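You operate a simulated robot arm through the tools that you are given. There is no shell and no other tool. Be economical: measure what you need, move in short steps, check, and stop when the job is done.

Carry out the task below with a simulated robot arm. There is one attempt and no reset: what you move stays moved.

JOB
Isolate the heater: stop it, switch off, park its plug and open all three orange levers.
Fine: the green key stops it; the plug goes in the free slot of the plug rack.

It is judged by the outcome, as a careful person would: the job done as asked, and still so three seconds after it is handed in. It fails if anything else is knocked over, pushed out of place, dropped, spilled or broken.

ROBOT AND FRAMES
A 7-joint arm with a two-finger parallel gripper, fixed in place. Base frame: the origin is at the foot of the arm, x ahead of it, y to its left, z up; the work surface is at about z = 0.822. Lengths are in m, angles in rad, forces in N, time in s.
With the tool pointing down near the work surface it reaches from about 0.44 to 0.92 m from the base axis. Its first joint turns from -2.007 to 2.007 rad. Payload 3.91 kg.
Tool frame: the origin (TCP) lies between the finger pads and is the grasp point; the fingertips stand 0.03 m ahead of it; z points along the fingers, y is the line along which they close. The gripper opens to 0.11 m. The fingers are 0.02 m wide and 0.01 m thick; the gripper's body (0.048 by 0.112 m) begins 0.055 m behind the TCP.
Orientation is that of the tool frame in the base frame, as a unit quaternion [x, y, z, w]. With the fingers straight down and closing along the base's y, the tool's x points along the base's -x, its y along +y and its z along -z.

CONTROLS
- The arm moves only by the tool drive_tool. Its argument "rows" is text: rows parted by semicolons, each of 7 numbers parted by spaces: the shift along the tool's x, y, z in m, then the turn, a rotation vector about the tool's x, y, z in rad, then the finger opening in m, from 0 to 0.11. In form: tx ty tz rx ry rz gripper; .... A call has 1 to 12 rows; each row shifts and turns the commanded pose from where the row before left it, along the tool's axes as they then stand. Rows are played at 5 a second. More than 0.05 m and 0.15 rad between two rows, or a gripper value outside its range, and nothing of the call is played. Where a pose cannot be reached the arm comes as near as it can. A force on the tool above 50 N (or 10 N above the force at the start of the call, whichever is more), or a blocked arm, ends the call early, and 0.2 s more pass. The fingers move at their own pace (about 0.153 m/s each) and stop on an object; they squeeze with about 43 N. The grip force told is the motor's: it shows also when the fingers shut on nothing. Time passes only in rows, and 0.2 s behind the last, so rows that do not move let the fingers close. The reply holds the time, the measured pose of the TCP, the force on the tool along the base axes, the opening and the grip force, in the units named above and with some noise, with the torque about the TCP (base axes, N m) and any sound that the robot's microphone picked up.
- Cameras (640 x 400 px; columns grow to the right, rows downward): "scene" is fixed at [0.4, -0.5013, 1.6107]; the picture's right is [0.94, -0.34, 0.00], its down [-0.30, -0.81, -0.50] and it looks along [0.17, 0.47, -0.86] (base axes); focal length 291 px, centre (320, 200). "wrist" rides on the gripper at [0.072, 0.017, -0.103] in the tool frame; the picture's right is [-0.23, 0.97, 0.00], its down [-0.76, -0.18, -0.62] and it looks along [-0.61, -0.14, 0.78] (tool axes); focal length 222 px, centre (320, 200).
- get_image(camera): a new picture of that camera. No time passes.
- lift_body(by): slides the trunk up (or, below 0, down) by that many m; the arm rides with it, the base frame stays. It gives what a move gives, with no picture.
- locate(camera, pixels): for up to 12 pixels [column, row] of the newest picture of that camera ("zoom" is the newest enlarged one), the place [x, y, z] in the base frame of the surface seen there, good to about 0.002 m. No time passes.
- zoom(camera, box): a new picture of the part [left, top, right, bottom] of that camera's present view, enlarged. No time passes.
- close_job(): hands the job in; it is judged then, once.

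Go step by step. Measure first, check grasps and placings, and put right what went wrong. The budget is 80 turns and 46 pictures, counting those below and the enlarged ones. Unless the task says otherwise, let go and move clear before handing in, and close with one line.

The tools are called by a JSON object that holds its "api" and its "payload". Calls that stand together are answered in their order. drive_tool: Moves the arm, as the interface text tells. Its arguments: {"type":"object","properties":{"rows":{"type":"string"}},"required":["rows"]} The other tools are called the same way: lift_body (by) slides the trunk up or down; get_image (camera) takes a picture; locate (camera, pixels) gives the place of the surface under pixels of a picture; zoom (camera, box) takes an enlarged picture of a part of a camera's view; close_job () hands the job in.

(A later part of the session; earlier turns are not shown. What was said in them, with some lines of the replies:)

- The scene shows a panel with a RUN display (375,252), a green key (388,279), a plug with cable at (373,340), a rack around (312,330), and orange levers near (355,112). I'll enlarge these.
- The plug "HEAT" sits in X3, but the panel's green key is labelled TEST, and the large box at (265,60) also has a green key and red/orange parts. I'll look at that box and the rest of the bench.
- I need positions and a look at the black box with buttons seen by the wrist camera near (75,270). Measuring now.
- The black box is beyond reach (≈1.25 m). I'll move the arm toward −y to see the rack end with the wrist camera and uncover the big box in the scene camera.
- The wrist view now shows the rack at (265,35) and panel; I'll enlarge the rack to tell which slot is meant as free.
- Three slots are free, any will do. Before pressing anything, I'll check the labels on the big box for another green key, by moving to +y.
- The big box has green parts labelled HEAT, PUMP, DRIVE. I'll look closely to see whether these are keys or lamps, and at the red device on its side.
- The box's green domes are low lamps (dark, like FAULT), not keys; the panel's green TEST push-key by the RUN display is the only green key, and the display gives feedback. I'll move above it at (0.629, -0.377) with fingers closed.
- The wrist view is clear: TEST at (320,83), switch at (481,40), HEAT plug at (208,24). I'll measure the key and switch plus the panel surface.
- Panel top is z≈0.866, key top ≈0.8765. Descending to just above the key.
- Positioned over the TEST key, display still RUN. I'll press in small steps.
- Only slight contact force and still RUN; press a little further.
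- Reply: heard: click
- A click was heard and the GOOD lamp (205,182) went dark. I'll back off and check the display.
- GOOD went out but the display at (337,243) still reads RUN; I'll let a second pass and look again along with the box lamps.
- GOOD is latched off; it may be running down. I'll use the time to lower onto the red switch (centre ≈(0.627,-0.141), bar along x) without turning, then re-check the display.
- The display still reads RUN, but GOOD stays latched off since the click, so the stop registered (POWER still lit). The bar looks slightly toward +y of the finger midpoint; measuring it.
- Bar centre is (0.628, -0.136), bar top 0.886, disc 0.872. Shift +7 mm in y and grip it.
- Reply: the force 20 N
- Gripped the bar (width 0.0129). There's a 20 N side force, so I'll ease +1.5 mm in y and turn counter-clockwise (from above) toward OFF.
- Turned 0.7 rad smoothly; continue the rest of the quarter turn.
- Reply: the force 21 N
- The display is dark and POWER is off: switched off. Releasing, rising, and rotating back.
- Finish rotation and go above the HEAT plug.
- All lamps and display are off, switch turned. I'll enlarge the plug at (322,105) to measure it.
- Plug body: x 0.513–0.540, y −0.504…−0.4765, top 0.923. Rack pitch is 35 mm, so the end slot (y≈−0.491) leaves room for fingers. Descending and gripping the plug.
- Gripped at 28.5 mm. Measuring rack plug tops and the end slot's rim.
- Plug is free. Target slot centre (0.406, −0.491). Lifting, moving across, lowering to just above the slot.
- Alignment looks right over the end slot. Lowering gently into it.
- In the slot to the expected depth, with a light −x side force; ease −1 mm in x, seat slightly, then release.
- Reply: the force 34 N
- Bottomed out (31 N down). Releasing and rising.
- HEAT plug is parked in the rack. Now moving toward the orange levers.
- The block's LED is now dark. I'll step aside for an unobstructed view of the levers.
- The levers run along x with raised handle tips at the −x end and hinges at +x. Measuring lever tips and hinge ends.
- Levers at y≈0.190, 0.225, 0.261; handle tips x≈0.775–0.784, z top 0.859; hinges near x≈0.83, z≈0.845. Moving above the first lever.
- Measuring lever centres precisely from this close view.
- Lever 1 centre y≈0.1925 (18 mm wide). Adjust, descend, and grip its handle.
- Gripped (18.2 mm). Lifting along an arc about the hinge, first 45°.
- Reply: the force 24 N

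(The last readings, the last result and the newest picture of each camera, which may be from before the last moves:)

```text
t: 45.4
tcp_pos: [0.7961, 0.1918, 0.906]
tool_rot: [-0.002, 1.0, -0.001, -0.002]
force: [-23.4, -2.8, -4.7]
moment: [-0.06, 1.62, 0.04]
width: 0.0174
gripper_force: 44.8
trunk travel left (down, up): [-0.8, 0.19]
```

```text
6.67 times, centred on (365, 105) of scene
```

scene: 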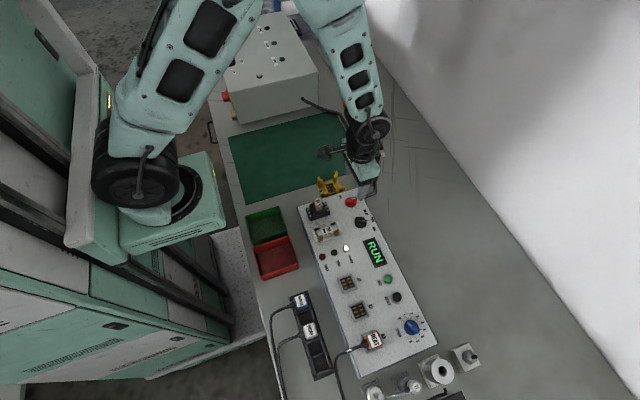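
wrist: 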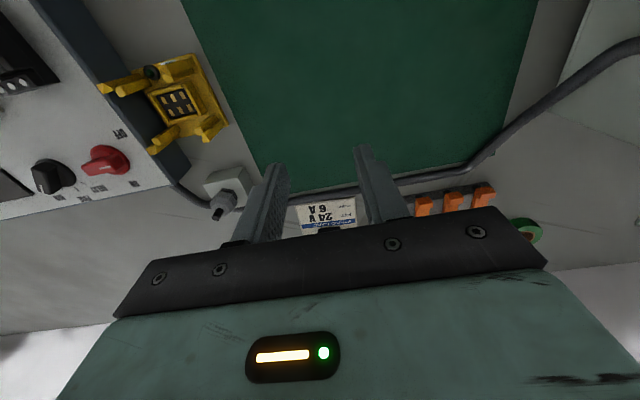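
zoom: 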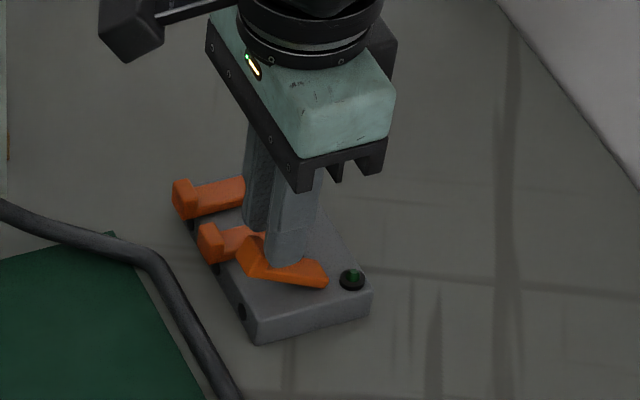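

The lever is partly raised (~35°) but the pads slid along it with side force building. I'll release and rise to see whether it stays, then push it over from the −x side with closed fingers.

{"api": "drive_tool", "payload": {"rows": "0 0 0 0 0 0 0.024; 0 0 0 0 0 0 0.024; 0 0 -0.02 0 0 0 0.024; 0 0 -0.03 0 0 0 0.024; 0.04 0 0 0 0 0 0.0; 0.035 0 0 0 0 0 0.0; 0 0 0 0 0 0 0.0"}}

{"api": "zoom", "payload": {"camera": "wrist", "box": [200, 60, 440, 220]}}

```text
t: 47.0
tcp_pos: [0.7255, 0.1935, 0.9577]
tool_rot: [-0.001, 1.0, 0.0, 0.0]
force: [0.1, -0.6, -0.2]
moment: [-0.02, 0.03, 0.01]
width: 0.0002
gripper_force: 37.3
trunk travel left (down, up): [-0.8, 0.19]
```

```text
2.50 times, centred on (320, 140) of wrist
```

zoom: 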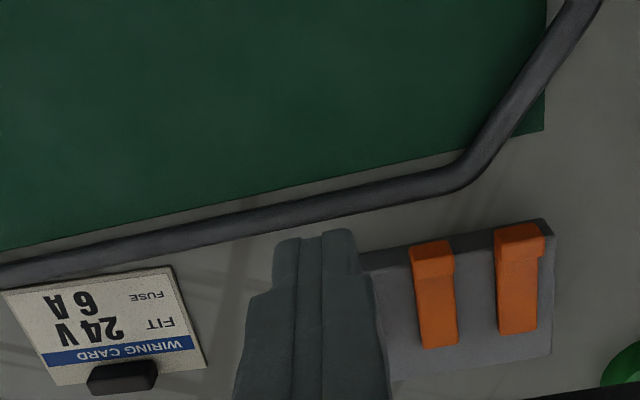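

Fingers hide lever 1. I'll measure the conduit in front of the block before lowering there.

{"api": "locate", "payload": {"camera": "zoom", "pixels": [[400, 195], [400, 180], [300, 210], [480, 165], [400, 210], [432, 245], [375, 255]]}}

{"api": "zoom", "payload": {"camera": "scene", "box": [325, 75, 405, 135]}}

```text
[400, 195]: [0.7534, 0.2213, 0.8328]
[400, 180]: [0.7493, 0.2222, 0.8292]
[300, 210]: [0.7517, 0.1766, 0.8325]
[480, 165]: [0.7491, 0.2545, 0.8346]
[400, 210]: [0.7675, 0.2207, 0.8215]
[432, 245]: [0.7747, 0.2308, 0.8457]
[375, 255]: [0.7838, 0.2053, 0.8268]
```

```text
6.67 times, centred on (365, 105) of scene
```

zoom: 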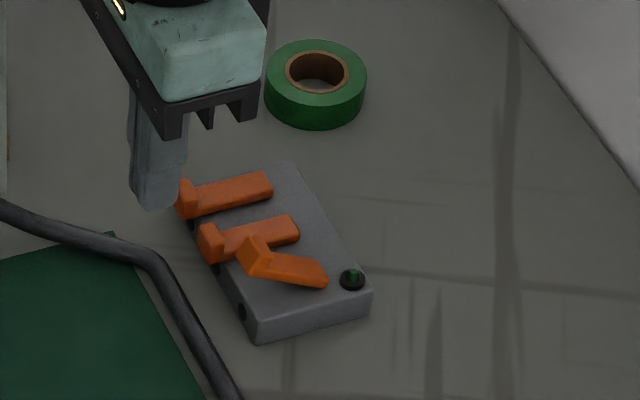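

Lever 1 stays where it was left, raised. Measuring its tip and hinge.

{"api": "locate", "payload": {"camera": "zoom", "pixels": [[255, 240], [245, 262], [262, 250], [270, 270], [300, 272], [325, 280], [258, 275]]}}

```text
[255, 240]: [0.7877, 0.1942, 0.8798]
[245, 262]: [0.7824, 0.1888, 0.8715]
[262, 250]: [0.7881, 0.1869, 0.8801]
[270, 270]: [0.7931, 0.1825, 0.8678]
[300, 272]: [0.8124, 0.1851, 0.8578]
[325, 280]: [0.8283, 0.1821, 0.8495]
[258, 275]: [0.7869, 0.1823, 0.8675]
```

It sits at ~30°. Now pushing it from beneath/−x side with closed fingers, following the hinge arc.

{"api": "drive_tool", "payload": {"rows": "0 -0.001 0.033 0 0 0 0; 0 0 0.0327 0 0 0 0; -0.03 0 0 0 0 0 0; -0.03 0 0 0 0 0 0; -0.0045 0 0 0 0 0 0; -0.007 0 -0.0076 0 0 0 0; -0.0055 0 -0.0034 0 0 0 0; -0.0055 0 -0.003 0 0 0 0; -0.004 0 -0.001 0 0 0 0; -0.004 0 -0.001 0 0 0 0; 0 0 0 0 0 0 0"}}

{"api": "zoom", "payload": {"camera": "scene", "box": [325, 75, 405, 135]}}

```text
t: 49.6
tcp_pos: [0.8053, 0.1915, 0.902]
tool_rot: [-0.003, 1.0, -0.004, -0.012]
force: [-21.8, -2.7, 5.4]
moment: [-0.22, 0.11, -0.04]
width: 0.0
gripper_force: 37.9
trunk travel left (down, up): [-0.8, 0.19]
stopped in row 11: the force on the tool passed its limit at 50 N (the readings are from after the stop); the commanded pose is now the measured one
```

```text
6.67 times, centred on (365, 105) of scene
```

zoom: 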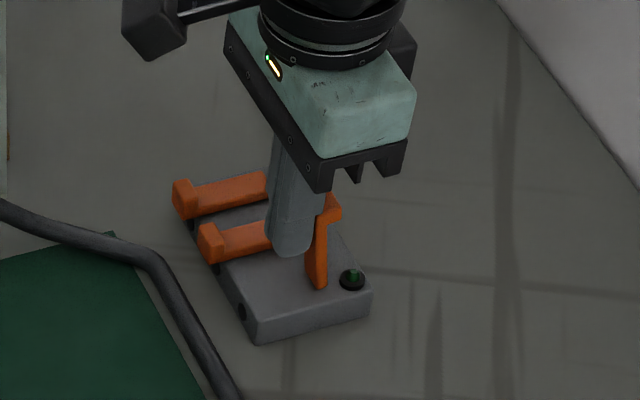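

Lever 1 stands fully open and at its stop; block unmoved. Backing off, straightening the tool, and moving over lever 2 (y≈0.228).

{"api": "drive_tool", "payload": {"rows": "0.01 0 0 0 0 0 0; 0 0 -0.03 -0.008 -0.024 0.006 0; 0.015 0.0368 0 0 0 0 0; 0 0 0 0 0 0 0.024; 0 0 0 0 0 0 0.024"}}

```text
t: 50.8
tcp_pos: [0.7846, 0.2294, 0.932]
tool_rot: [0.0, 1.0, 0.002, 0.003]
force: [-0.1, -0.3, 0.5]
moment: [0.02, 0.01, 0.02]
width: 0.0238
gripper_force: 0.0
trunk travel left (down, up): [-0.8, 0.19]
```

Adjust onto lever 2, descend, grip.

{"api": "drive_tool", "payload": {"rows": "0.0045 -0.001 0 0 0.006 0 0.024; 0 0 0.03 0 0 0 0.024; 0 0 0.02 0 0 0 0.024; 0 0 0.008 0 0 0 0.024; 0 0 0 0 0 0 0.01; 0 0 0 0 0 0 0.01; 0 0 0 0 0 0 0.01"}}

```text
t: 52.4
tcp_pos: [0.7811, 0.2297, 0.8754]
tool_rot: [0.001, 1.0, 0.002, 0.002]
force: [0.3, 7.3, 8.9]
moment: [0.16, -0.21, 0.09]
width: 0.0175
gripper_force: 45.1
trunk travel left (down, up): [-0.8, 0.19]
```

Gripped lever 2. Lifting on the same arc, then releasing, backing off and setting the closed fingers in front.

{"api": "drive_tool", "payload": {"rows": "-0.0012 0 -0.006 0 0 0 0.01; -0.0023 0 -0.0064 0 0 0 0.01; -0.003 0 -0.0058 0 0 0 0.01; -0.0036 0 -0.0054 0 0 0 0.01; -0.0044 0 -0.0048 0 0 0 0.01; -0.0048 0 -0.0042 0 0 0 0.01; 0 0 0 0 0 0 0.024; 0 0 0 0 0 0 0.024; 0 0 -0.02 0 0 0 0.024; 0 0 -0.03 0 0 0 0.024; 0.04 0 0 0 0 0 0.0; 0.035 0 0 0 0 0 0.0"}}

```text
t: 55.0
tcp_pos: [0.7243, 0.2287, 0.9555]
tool_rot: [0.002, 1.0, 0.002, 0.002]
force: [0.8, 0.5, 0.1]
moment: [-0.01, 0.05, -0.03]
width: 0.0
gripper_force: 37.7
trunk travel left (down, up): [-0.8, 0.19]
```

Repeat the push for lever 2.

{"api": "drive_tool", "payload": {"rows": "0 0 0.033 0 0 0 0; 0 0 0.031 0 0 0 0; -0.03 0 0 0 0 0 0; -0.03 0 0 0 0 0 0; -0.0055 0 0 0 0 0 0; -0.007 0 -0.0076 0 0 0 0; -0.0055 0 -0.0034 0 0 0 0; -0.0055 0 -0.003 0 0 0 0; -0.002 0 -0.001 0 0 0 0; -0.002 0 0 0 0 0 0"}}

{"api": "zoom", "payload": {"camera": "scene", "box": [325, 75, 405, 135]}}

```text
t: 57.2
tcp_pos: [0.8073, 0.2277, 0.9053]
tool_rot: [0.0, 1.0, 0.0, -0.005]
force: [-39.2, -5.5, -10.8]
moment: [0.06, 0.5, -0.06]
width: 0.0
gripper_force: 37.6
trunk travel left (down, up): [-0.8, 0.19]
```

```text
6.67 times, centred on (365, 105) of scene
```

zoom: 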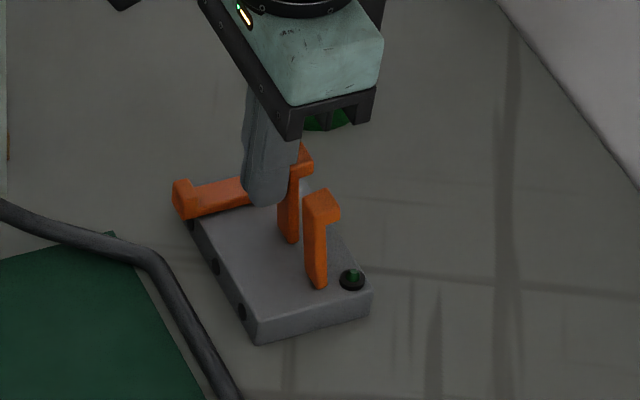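

Lever 2 is up. Now lever 3 (y≈0.264): back off, shift, descend, grip.

{"api": "drive_tool", "payload": {"rows": "0.012 0 0 0 0 0 0; 0 0 -0.03 0 0 0 0; 0.018 0.0355 0 0 0 0 0; 0 0 0 0 0 0 0.024; 0 0 0 0 0 0 0.024"}}

{"api": "zoom", "payload": {"camera": "wrist", "box": [240, 70, 420, 190]}}

```text
t: 58.4
tcp_pos: [0.7818, 0.2648, 0.9388]
tool_rot: [0.001, 1.0, 0.002, 0.001]
force: [0.1, 0.6, -0.3]
moment: [0.0, -0.02, -0.02]
width: 0.024
gripper_force: 0.0
trunk travel left (down, up): [-0.8, 0.19]
```

```text
3.33 times, centred on (330, 130) of wrist
```

zoom: 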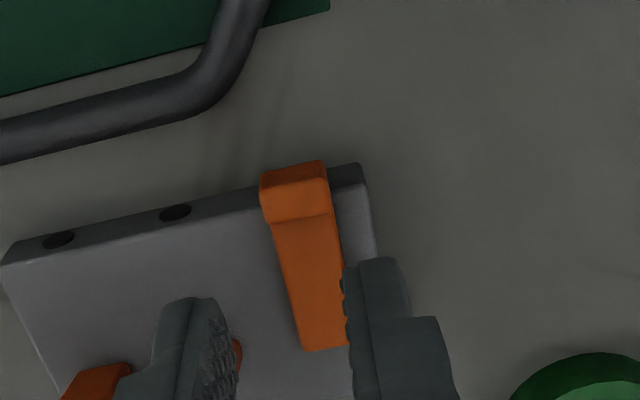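

{"api": "locate", "payload": {"camera": "zoom", "pixels": [[264, 195], [325, 185], [295, 190], [295, 210]]}}

```text
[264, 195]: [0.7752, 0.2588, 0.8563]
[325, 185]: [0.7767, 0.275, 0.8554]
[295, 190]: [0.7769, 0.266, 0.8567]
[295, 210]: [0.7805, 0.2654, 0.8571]
```

Lever 3 centre y≈0.2665. Adjust, descend, grip.

{"api": "drive_tool", "payload": {"rows": "0.0015 0.0017 0.02 0 0 0 0.026; 0 0 0.025 0 0 0 0.026; 0 0 0.019 0 0 0 0.026; 0 0 0 0 0 0 0.026; 0 0 0 0 0 0 0.01; 0 0 0 0 0 0 0.01; 0 0 0 0 0 0 0.01"}}

```text
t: 60.0
tcp_pos: [0.7794, 0.2655, 0.8748]
tool_rot: [0.002, 1.0, 0.003, 0.001]
force: [2.6, 10.8, -2.5]
moment: [0.28, 0.05, 0.13]
width: 0.0177
gripper_force: 44.8
trunk travel left (down, up): [-0.8, 0.19]
```

Gripped lever 3; same lift and release.

{"api": "drive_tool", "payload": {"rows": "-0.0012 0 -0.006 0 0 0 0.01; -0.0023 0 -0.0064 0 0 0 0.01; -0.003 0 -0.0058 0 0 0 0.01; -0.0036 0 -0.0054 0 0 0 0.01; -0.0044 0 -0.0048 0 0 0 0.01; -0.0048 0 -0.0042 0 0 0 0.01; 0 0 0 0 0 0 0.024; 0 0 0 0 0 0 0.024; 0 0 -0.02 0 0 0 0.024; 0 0 -0.03 0 0 0 0.024; 0.04 0 0 0 0 0 0.0; 0.035 0 0 0 0 0 0.0"}}

{"api": "drive_tool", "payload": {"rows": "0 0 0.033 0 0 0 0; 0 0 0.031 0 0 0 0; -0.03 0 0 0 0 0 0; -0.03 0 0 0 0 0 0; -0.0055 0 0 0 0 0 0; -0.007 0 -0.0076 0 0 0 0; -0.0055 0 -0.0034 0 0 0 0; -0.0055 0 -0.003 0 0 0 0; -0.002 0 -0.001 0 0 0 0; -0.002 0 0 0 0 0 0"}}

```text
t: 62.6
tcp_pos: [0.7229, 0.263, 0.9556]
tool_rot: [0.002, 1.0, 0.0, 0.0]
force: [0.8, 0.1, -0.5]
moment: [-0.02, 0.03, 0.0]
width: 0.0
gripper_force: 37.9
trunk travel left (down, up): [-0.8, 0.19]
```

```text
t: 64.8
tcp_pos: [0.8075, 0.264, 0.9032]
tool_rot: [0.0, 1.0, 0.0, -0.005]
force: [-43.5, -8.2, -12.0]
moment: [0.24, 0.51, -0.08]
width: 0.0001
gripper_force: 37.7
trunk travel left (down, up): [-0.8, 0.19]
```

Lever 3 reached its stop like the others. Backing off and clearing to check everything.

{"api": "drive_tool", "payload": {"rows": "0.015 0 0 0 0 0 0; 0 0 -0.04 0 0 0 0; 0 0 -0.045 0 0 0 0; 0.03 -0.02 -0.04 0 0 0 0; 0.04 -0.02 -0.03 0 0 0 0; 0.045 -0.01 -0.02 0 0 0 0.03; 0.045 -0.01 -0.02 0 0 0 0.03; 0.045 -0.01 0 0 0 0 0.03; 0.045 0 0 0 0 0 0.03; 0 0 0 0 0 0 0.03"}}

{"api": "get_image", "payload": {"camera": "scene"}}

{"api": "zoom", "payload": {"camera": "scene", "box": [325, 75, 405, 135]}}

```text
refused: row 4 steps farther than a row can; nothing moved
```

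```text
3 pictures are left
```

scene: 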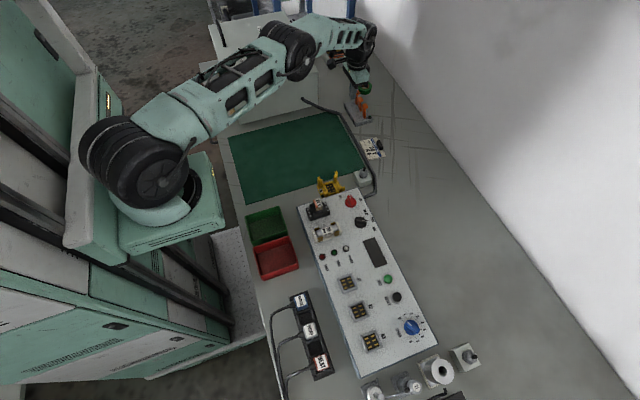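

```text
6.67 times, centred on (365, 105) of scene
```

zoom: 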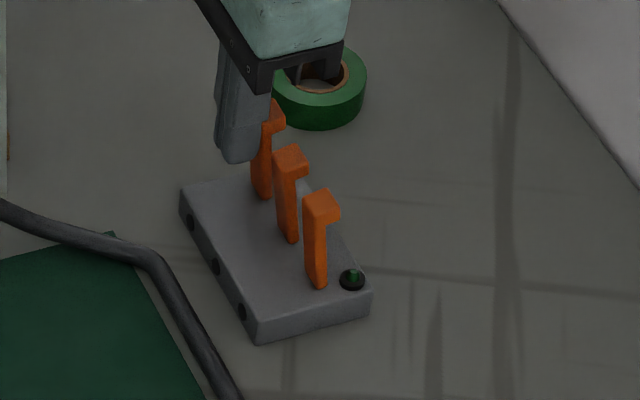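

The move was refused (row too long), but the picture shows all three levers upright and the plug parked. Retreating in shorter rows, then a last check.

{"api": "drive_tool", "payload": {"rows": "0.015 0 0 0 0 0 0; 0 0 -0.04 0 0 0 0; 0 0 -0.045 0 0 0 0; 0 0 -0.045 0 0 0 0; 0.03 -0.02 -0.02 0 0 0 0; 0.04 -0.02 0 0 0 0 0; 0.045 -0.01 0 0 0 0 0.03; 0.045 -0.01 0 0 0 0 0.03; 0.045 -0.01 0 0 0 0 0.03; 0 0 0 0 0 0 0.03; 0 0 0 0 0 0 0.03"}}

{"api": "zoom", "payload": {"camera": "scene", "box": [280, 60, 440, 230]}}

{"api": "zoom", "payload": {"camera": "scene", "box": [270, 180, 450, 400]}}

```text
t: 67.2
tcp_pos: [0.5926, 0.1901, 1.0549]
tool_rot: [0.001, 1.0, 0.002, 0.001]
force: [-0.3, -0.1, -0.4]
moment: [-0.03, 0.0, -0.01]
width: 0.03
gripper_force: 0.1
trunk travel left (down, up): [-0.8, 0.19]
```

```text
2.35 times, centred on (360, 145) of scene
```

zoom: 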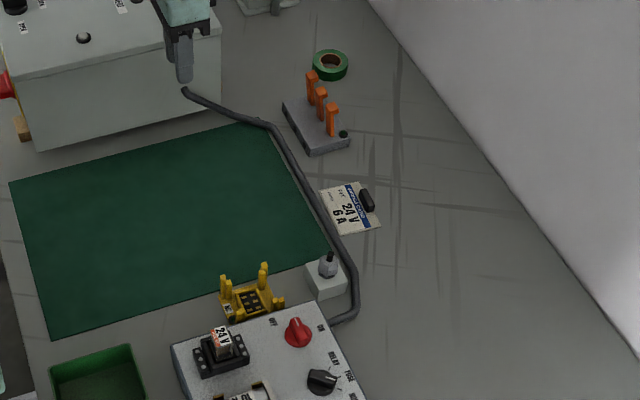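

```text
1.82 times, centred on (360, 290) of scene
```

zoom: 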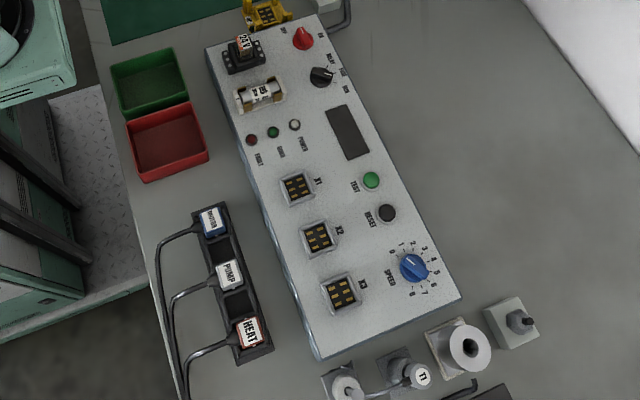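

Everything checks out: switch at OFF with display and lamps dark, plug parked, three levers upright, nothing else disturbed. Handing in.

{"api": "close_job", "payload": {}}

```text
The job is handed in.
```

The heater is isolated: stopped with the green key, switched off, HEAT plug parked in the end slot of the rack, and all three orange levers open. After the green key the GOOD lamp went out, but the display kept showing RUN until I switched off, so I took the lamp as the sign it had stopped.
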